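You operate a simulated robot arm through the tools that you are given. There is no shell and no other tool. Be economical: measure what you need, move in short steps, check, and stop when the job is done.

You are at the controls of a simulated robot arm. One attempt, no reset.

Task
Fetch the hand towel and set it on top of the blue washboard.
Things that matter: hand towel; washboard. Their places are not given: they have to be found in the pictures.

Only the result counts: the job must be done as asked and must still hold three seconds after the hand-in. Knocking over, shifting, dropping, spilling or breaking anything else fails it.

Robot
A 7-joint arm with a two-finger parallel gripper, fixed in place. Base frame: the origin is at the foot of the arm, x ahead of it, y to its left, z up; the work surface is at about z = 0. Units: m, degrees, N and s.
With the tool pointing down near the work surface it reaches from about 0.24 to 0.62 m from the base axis. Its first joint turns from -66.0 to 66.0 degrees. Payload 2.6 kg.
The TCP is the grasp point between the finger pads, 0.03 m short of the fingertips. In the tool frame z runs along the fingers and y along their closing line. Largest opening 0.094 m; finger width 0.028, thickness 0.01; the body of the gripper, 0.05 by 0.096 m, starts 0.055 m behind the TCP.
Orientation is that of the tool frame in the base frame, as a unit quaternion [x, y, z, w]. With the fingers straight down and closing along the base's y, the tool's x points along the base's -x, its y along +y and its z along -z.

Tools
- The arm moves only by the tool servo_tool. Its argument "deltas" is a list of rows, each an object of numbers (a shift or turn left out is 0, a gripper value left out holds the last): "rx", "ry", "rz": the turn, a rotation vector about the tool's x, y, z in degrees; "tx", "ty", "tz": the shift along the tool's x, y, z in mm; "hand": the gripper command, from -1 (fully open) to 1 (shut), values between in proportion. In form: [{"rx": .., "ry": .., "rz": .., "tx": .., "ty": .., "tz": .., "hand": ..}, ...]. A call has 1 to 20 rows; each row is the pose to reach, as a shift and turn from the pose commanded when the call began, along the tool's axes at that moment. Each row takes 0.2 s and may step no farther than 0.05 m and 8.6 degrees from the row before; otherwise, or with a gripper value out of range, the whole call is refused. A pose out of reach is approached as far as the arm can. The call stops where the force on the tool passes 40 N (or 10 N more than at its start, if that is more) or the arm is blocked; 0.2 s more then pass. The fingers move at their own pace (about 0.072 m/s each) and stop on an object; they squeeze with about 31 N. The grip force told is the motor's: it shows also when the fingers shut on nothing. Time passes only in rows, and 0.2 s behind the last, so rows that repeat a pose let the fingers close. The reply holds the time, the measured pose of the TCP, the force on the tool along the base axes, the opening and the grip force, in the units named above and with some noise.
- Cameras (640 x 400 px; columns grow to the right, rows downward): "scene" is fixed at [0.0427, 0.4441, 0.5635]; the picture's right is [-0.61, -0.79, 0.00], its down [-0.43, 0.33, -0.84] and it looks along [0.66, -0.51, -0.55] (base axes); focal length 300 px, centre (320, 200). "wrist" rides on the gripper at [-0.037, 0, -0.058] in the tool frame; the picture's right is [0.00, -1.00, 0.00], its down [0.97, 0.00, -0.24] and it looks along [0.24, 0.00, 0.97] (tool axes); focal length 218 px, centre (320, 200).
- grab_frame(camera): a new picture of that camera. No time passes.
- point_at(camera, pixels): there is no depth. For up to 12 entries [column, row, z] of the newest picture of that camera ("zoom" is the newest enlarged one), the place [x, y] in the base frame at which the ray of that pixel passes the height z, good to about 0.003 m, but the place of the scene camera against the robot may be out by one fixed shift of up to 0.012 m in any direction. No time passes.
- inspect(camera, box): a new picture of the part [left, top, right, bottom] of that camera's present view, enlarged. No time passes.
- hand_in(): hands the job in; it is judged then, once.

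Go step by step. Measure first, check grasps and placings, and put right what went wrong. The budget is 60 turns and 30 pictures, counting those below and the enlarged ones. Unless the task says otherwise, let go and move clear before handing in, and close with one line.

The tools are called after ">>>" as a command line: name --argument value ..., lists and objects as JSON in quotes. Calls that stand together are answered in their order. servo_tool: Moves the arm, as the interface text tells. Its arguments: {"type":"object","properties":{"deltas":{"type":"array"}},"required":["deltas"]} The other tools are called the same way: grab_frame (camera) takes a picture; point_at (camera, pixels) gives the place at which the rays of pixels pass given heights; inspect (camera, box) takes an enlarged picture of a part of a camera's view; hand_in () hands the job in.

At the start:

```text
time: 0.0
tcp_pos: [0.389, -0.1763, 0.3296]
tool_rot: [0.0, 1.0, 0.0, 0.0]
wrist_force: [0.3, 0.2, -1.6]
width: 0.094
grip_force: 0.1
```

scene: 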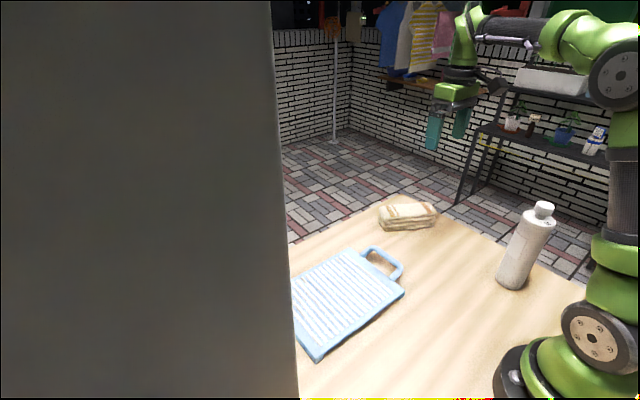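
wrist: 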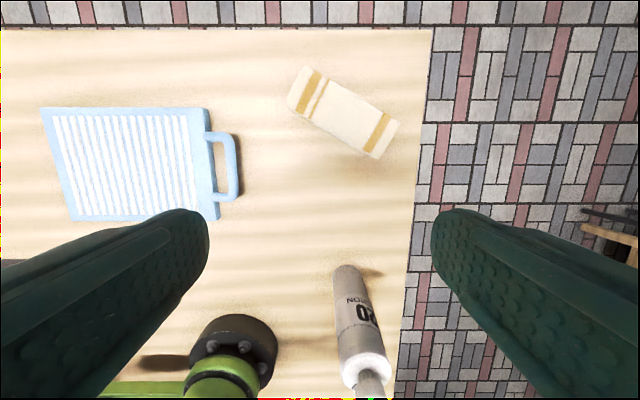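

The wrist picture shows the towel at about (343,112) and the washboard at about (130,163) with its handle at (225,167). I'll measure both and enlarge the scene view to judge heights.

>>> point_at --camera "wrist" --pixels '[[304, 66, 0.04], [398, 122, 0.04], [378, 159, 0.04], [287, 103, 0.04], [343, 112, 0.04], [42, 108, 0.015], [208, 108, 0.015], [218, 220, 0.015], [70, 220, 0.015], [240, 167, 0.015], [345, 265, 0.0], [365, 365, 0.15]]'

>>> inspect --camera "scene" --box '[280, 180, 480, 370]'

```text
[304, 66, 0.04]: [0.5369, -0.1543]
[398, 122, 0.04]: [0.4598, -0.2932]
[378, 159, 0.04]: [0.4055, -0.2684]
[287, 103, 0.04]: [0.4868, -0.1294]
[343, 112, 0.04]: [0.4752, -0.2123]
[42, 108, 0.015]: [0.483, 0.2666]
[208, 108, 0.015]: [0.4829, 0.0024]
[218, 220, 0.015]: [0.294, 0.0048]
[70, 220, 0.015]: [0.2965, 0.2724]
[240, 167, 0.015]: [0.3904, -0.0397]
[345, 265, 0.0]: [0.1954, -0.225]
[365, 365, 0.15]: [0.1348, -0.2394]
```

```text
2.11 times, centred on (380, 275) of scene
```

zoom: 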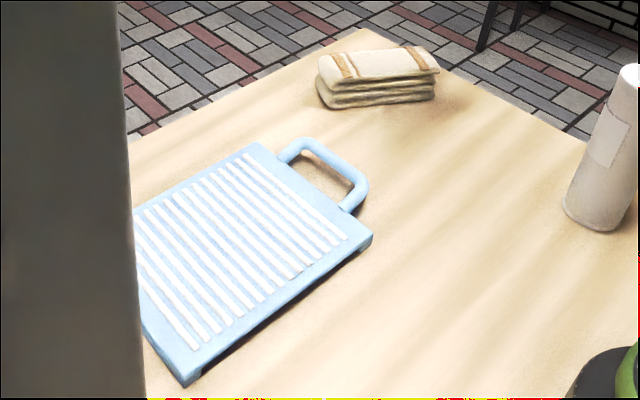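

The towel is about 0.16 × 0.06 m, centred near (0.472, -0.211), with its long axis along (-0.077, -0.139). I'll move above it, turn the tool -61° so the fingers close across the short side, and look again.

>>> servo_tool --deltas '[{"tx": -10, "ty": -4, "tz": 15, "rz": -7.6, "hand": -1}, {"tx": -21, "ty": -9, "tz": 30, "rz": -15.2}, {"tx": -31, "ty": -13, "tz": 45, "rz": -22.8}, {"tx": -42, "ty": -18, "tz": 60, "rz": -30.5}, {"tx": -52, "ty": -22, "tz": 75, "rz": -38.1}, {"tx": -63, "ty": -26, "tz": 90, "rz": -45.7}, {"tx": -73, "ty": -31, "tz": 105, "rz": -53.4}, {"tx": -83, "ty": -35, "tz": 120, "rz": -61}, {"tx": -83, "ty": -35, "tz": 120, "rz": -61}]'

>>> grab_frame --camera "wrist"

>>> inspect --camera "scene" --box '[360, 100, 500, 240]'

```text
time: 2.0
tcp_pos: [0.4712, -0.2112, 0.21]
tool_rot: [-0.509, 0.861, 0.0, -0.001]
wrist_force: [-0.2, 0.1, -0.5]
width: 0.094
grip_force: 0.1
```

```text
26 pictures are left
```

wrist: 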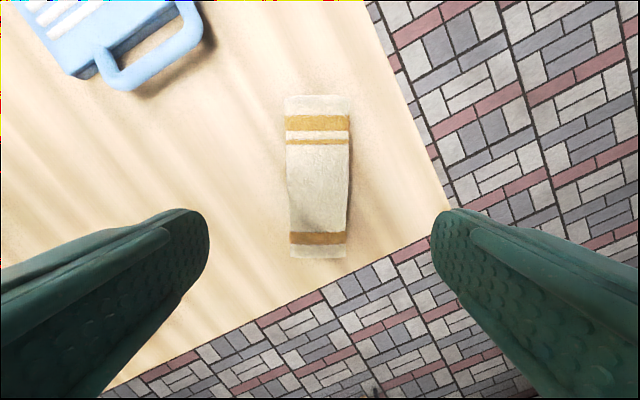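

```text
2.86 times, centred on (430, 170) of scene
```

zoom: 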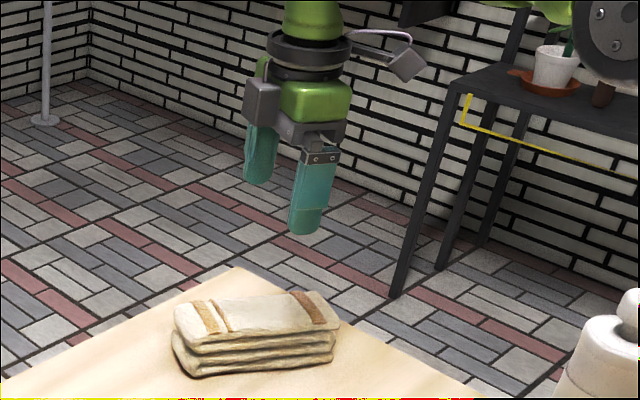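

The fingers are now aligned across the towel, whose wrist corners are (285,95), (350,97), (346,258) and (290,258). I'll check its centre and height.

>>> point_at --camera "wrist" --pixels '[[285, 95, 0.045], [350, 97, 0.045], [346, 258, 0.045], [290, 258, 0.045], [318, 177, 0.045], [318, 177, 0.03]]'

>>> point_at --camera "zoom" --pixels '[[195, 377, 0.0], [195, 343, 0.03], [195, 343, 0.04], [195, 343, 0.05], [330, 362, 0.0], [338, 322, 0.03], [338, 322, 0.04], [338, 322, 0.05]]'

```text
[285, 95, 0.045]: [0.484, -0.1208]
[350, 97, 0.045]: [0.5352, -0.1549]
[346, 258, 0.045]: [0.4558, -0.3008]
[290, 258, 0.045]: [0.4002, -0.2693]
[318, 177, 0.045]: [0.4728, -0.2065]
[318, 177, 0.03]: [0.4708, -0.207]
```

```text
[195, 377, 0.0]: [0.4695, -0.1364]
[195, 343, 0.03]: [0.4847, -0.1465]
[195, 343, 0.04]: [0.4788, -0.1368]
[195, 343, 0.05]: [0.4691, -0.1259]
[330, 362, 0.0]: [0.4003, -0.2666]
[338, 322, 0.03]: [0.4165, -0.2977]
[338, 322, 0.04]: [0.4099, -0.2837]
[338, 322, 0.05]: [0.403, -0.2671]
```

The towel stands about 0.045 m tall and its centre, (0.469, -0.212), is under the TCP. I'll go down to z≈0.036 with the fingers open.

>>> servo_tool --deltas '[{"tz": 30}, {"tz": 60}, {"tz": 90}, {"tz": 115}, {"tz": 135}, {"tz": 150}, {"tz": 162}, {"tz": 170}, {"tz": 174}, {"tz": 174}]'

>>> grab_frame --camera "wrist"

```text
time: 4.2
tcp_pos: [0.4718, -0.2123, 0.0352]
tool_rot: [-0.507, 0.862, 0.0, 0.0]
wrist_force: [0.6, -0.6, 0.6]
width: 0.094
grip_force: 0.1
```

```text
24 pictures are left
```

wrist: 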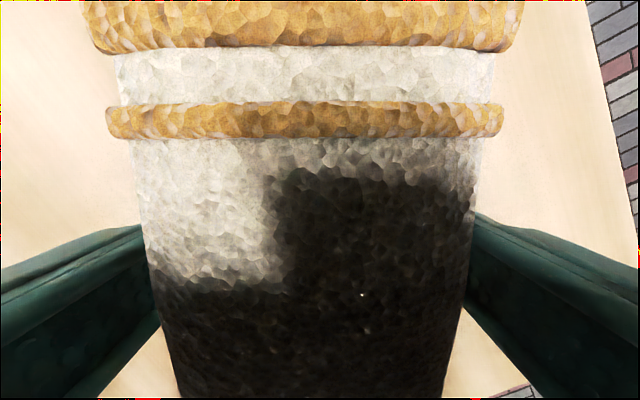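

The towel sits between the fingers (edges at about columns 150 and 470) with no contact force. I'll close on it.

>>> servo_tool --deltas '[{"hand": -0.3}, {"hand": 0.3}, {"hand": 1}, {"hand": 1}, {"hand": 1}, {"hand": 1}]'

```text
time: 5.6
tcp_pos: [0.4714, -0.212, 0.0362]
tool_rot: [-0.507, 0.862, -0.001, 0.0]
wrist_force: [-0.7, 0.1, -0.3]
width: 0.0661
grip_force: 30.7
```

The fingers stopped at 0.066 m with 30.7 N, so the towel is held. I'll lift it gently and check.

>>> servo_tool --deltas '[{"tz": -8}, {"tz": -20}, {"tz": -40}, {"tz": -60}, {"tz": -80}, {"tz": -100}, {"tz": -120}, {"tz": -120}]'

>>> grab_frame --camera "scene"

```text
time: 7.4
tcp_pos: [0.4707, -0.2115, 0.1552]
tool_rot: [-0.507, 0.862, -0.001, 0.0]
wrist_force: [0.4, 0.5, -0.6]
width: 0.0659
grip_force: 30.7
```

```text
23 pictures are left
```

scene: 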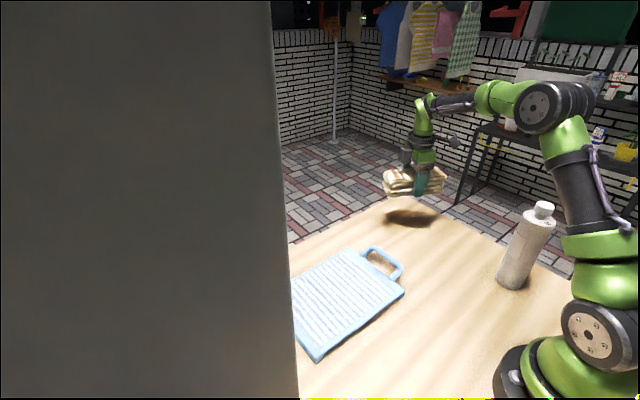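

The towel hangs cleanly from the gripper (scene 415,182). Before going all the way I'll carry it about 60% of the way, because I want to see what the grey pillar left of column 290 is.

>>> servo_tool --deltas '[{"tx": -15, "ty": 14, "tz": -10}, {"tx": -37, "ty": 35, "tz": -20}, {"tx": -60, "ty": 56, "tz": -30}, {"tx": -82, "ty": 77, "tz": -30}, {"tx": -105, "ty": 98, "tz": -30}, {"tx": -127, "ty": 118, "tz": -30}, {"tx": -142, "ty": 132, "tz": -30}, {"tx": -150, "ty": 140, "tz": -30}, {"tx": -150, "ty": 140, "tz": -30}]'

>>> grab_frame --camera "wrist"

>>> grab_frame --camera "scene"

```text
time: 9.4
tcp_pos: [0.4231, -0.0135, 0.1865]
tool_rot: [-0.508, 0.862, -0.001, 0.0]
wrist_force: [0.5, 0.2, -1.3]
width: 0.066
grip_force: 31.2
```

```text
22 pictures are left
```

wrist: 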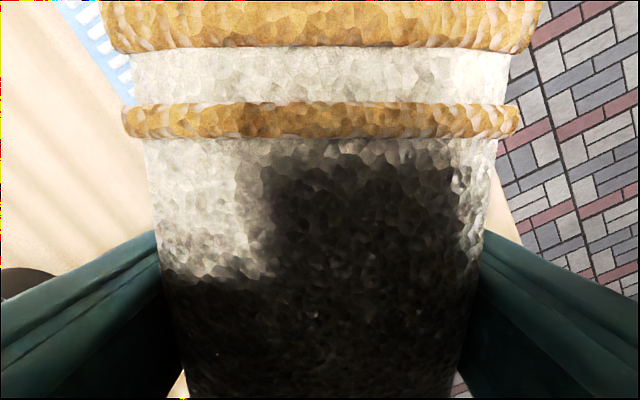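

```text
21 pictures are left
```

scene: 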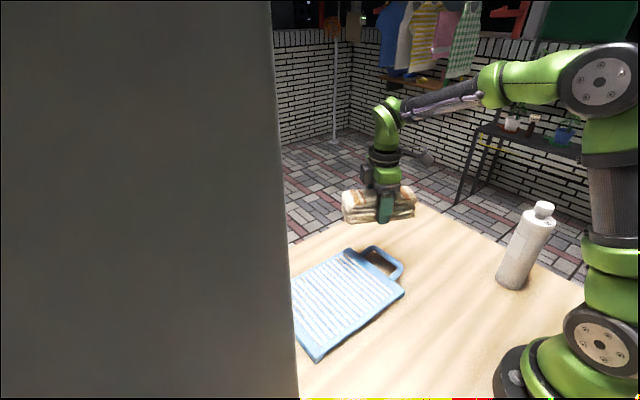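

The carry is steady and the pillar lies beyond the line y≈0.25 at x≈0.39. I'll aim for (0.386, 0.115), which keeps the towel on the visible side and well within the board (x 0.294–0.483, y 0.003–0.27).

>>> servo_tool --deltas '[{"tx": -15, "ty": 15}, {"tx": -35, "ty": 35}, {"tx": -55, "ty": 55}, {"tx": -75, "ty": 75}, {"tx": -88, "ty": 88}, {"tx": -94, "ty": 95, "tz": 10}, {"tx": -94, "ty": 95, "tz": 30}, {"tx": -94, "ty": 95, "tz": 50}, {"tx": -94, "ty": 95, "tz": 70}, {"tx": -94, "ty": 95, "tz": 80}, {"tx": -94, "ty": 95, "tz": 80}]'

>>> grab_frame --camera "scene"

>>> grab_frame --camera "wrist"

```text
time: 11.8
tcp_pos: [0.3835, 0.1144, 0.1048]
tool_rot: [-0.507, 0.862, -0.001, 0.0]
wrist_force: [-0.4, 0.0, -1.4]
width: 0.0658
grip_force: 30.4
```

```text
20 pictures are left
```

scene: 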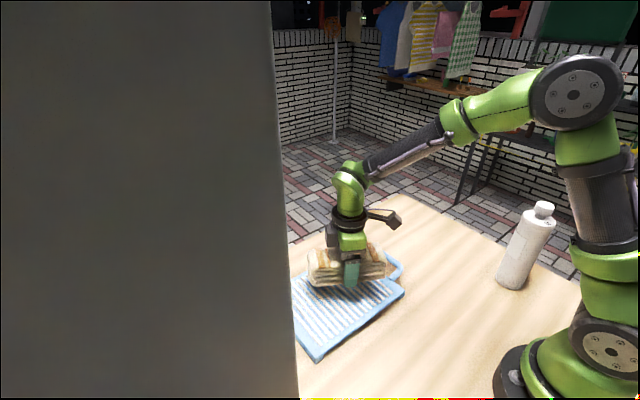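

```text
19 pictures are left
```

wrist: 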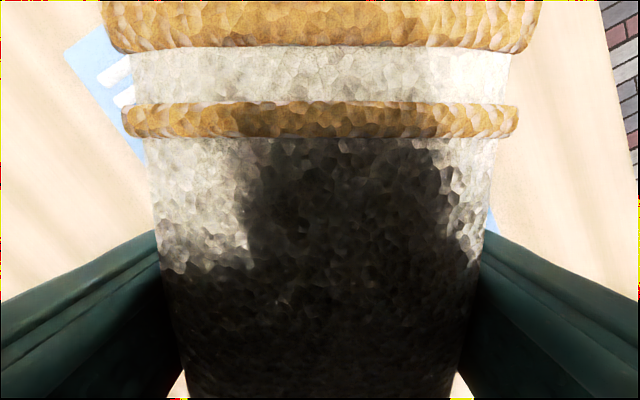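

The towel is over the board: at the left of the wrist view the board's near corner shows at about (65,50). I'll check that corner and descend to about z = 0.065.

>>> point_at --camera "wrist" --pixels '[[65, 52, 0.015], [494, 232, 0.015]]'

>>> servo_tool --deltas '[{"tz": 10}, {"tz": 20}, {"tz": 30}, {"tz": 37}, {"tz": 40}, {"tz": 40}]'

>>> inspect --camera "scene" --box '[280, 220, 440, 370]'

```text
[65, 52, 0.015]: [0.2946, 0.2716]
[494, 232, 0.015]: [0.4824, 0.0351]
```

```text
time: 13.2
tcp_pos: [0.3846, 0.1154, 0.0646]
tool_rot: [-0.508, 0.861, 0.0, 0.0]
wrist_force: [0.0, 0.0, -0.6]
width: 0.0658
grip_force: 31.3
```

```text
2.67 times, centred on (360, 295) of scene
```

zoom: 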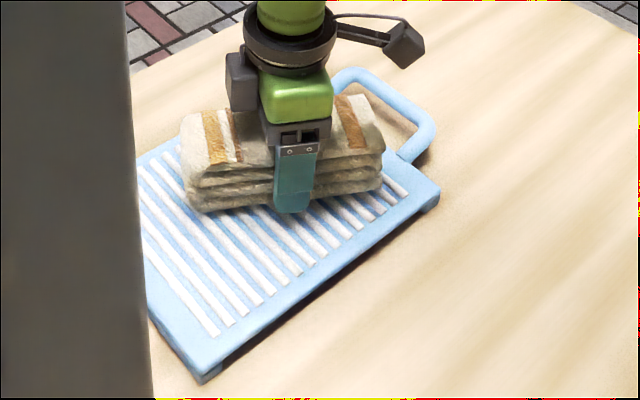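

The board corner matches my earlier measurement and there is no contact yet (-0.6 N). I'll go down in small steps while watching the force.

>>> servo_tool --deltas '[{"tz": 1}, {"tz": 2}, {"tz": 3}, {"tz": 4}, {"tz": 4}]'

```text
time: 14.4
tcp_pos: [0.3865, 0.1162, 0.0619]
tool_rot: [-0.507, 0.862, 0.0, -0.001]
wrist_force: [-0.8, 0.2, -1.6]
width: 0.0659
grip_force: 31.0
```

No contact yet at z≈0.061, so I'll continue.

>>> servo_tool --deltas '[{"tz": 1}, {"tz": 2}, {"tz": 3}, {"tz": 3}]'

```text
time: 15.4
tcp_pos: [0.3838, 0.1149, 0.0585]
tool_rot: [-0.507, 0.862, 0.0, 0.0]
wrist_force: [-0.8, -0.6, 5.4]
width: 0.0659
grip_force: 31.0
```

The upward force has risen to 5.4 N at z≈0.058, so the towel is resting on the board. I'll open slowly and then check.

>>> servo_tool --deltas '[{"hand": 0.3}, {"hand": 0}, {"hand": -0.4}, {"hand": -0.7}, {"hand": -1}, {"hand": -1}]'

>>> servo_tool --deltas '[{"tz": -5}, {"tz": -15}, {"tz": -35}, {"tz": -60}, {"tz": -90}, {"tz": -120}, {"tz": -140}, {"tz": -140}]'

>>> grab_frame --camera "wrist"

>>> grab_frame --camera "scene"

```text
time: 16.8
tcp_pos: [0.3847, 0.1154, 0.0583]
tool_rot: [-0.508, 0.862, 0.0, -0.001]
wrist_force: [0.4, 0.5, -0.5]
width: 0.0942
grip_force: 0.0
```

```text
time: 18.6
tcp_pos: [0.3845, 0.1157, 0.199]
tool_rot: [-0.508, 0.862, 0.0, 0.001]
wrist_force: [-0.3, 0.4, -0.3]
width: 0.0942
grip_force: 0.1
```

```text
17 pictures are left
```

wrist: 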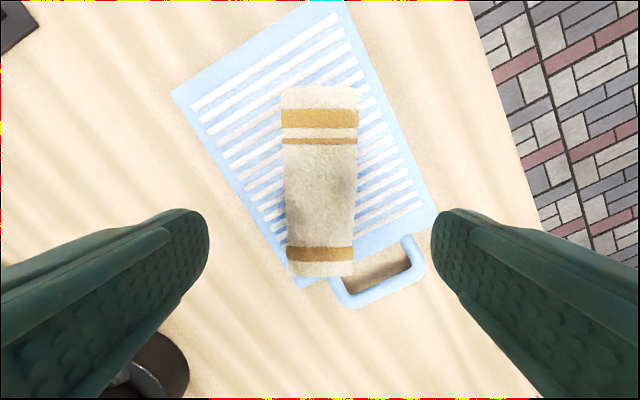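

```text
16 pictures are left
```

scene: 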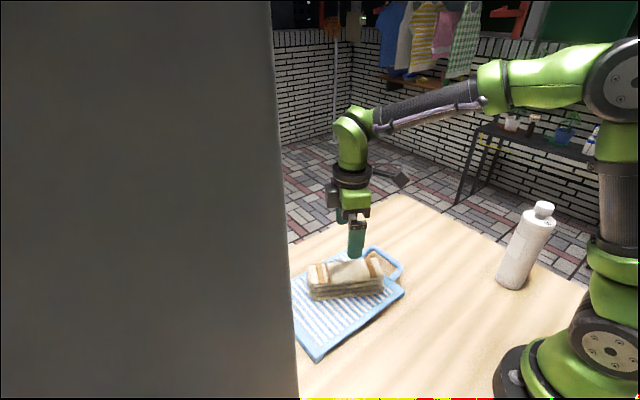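

The towel lies flat on the board with its nearest corner inside the edge. It is released, the gripper is clear at z≈0.2, and the bottle hasn't been touched, so I'm handing in.

>>> hand_in

```text
The job is handed in.
```

The hand towel is resting on top of the blue washboard, released with the arm clear, and the job is handed in.
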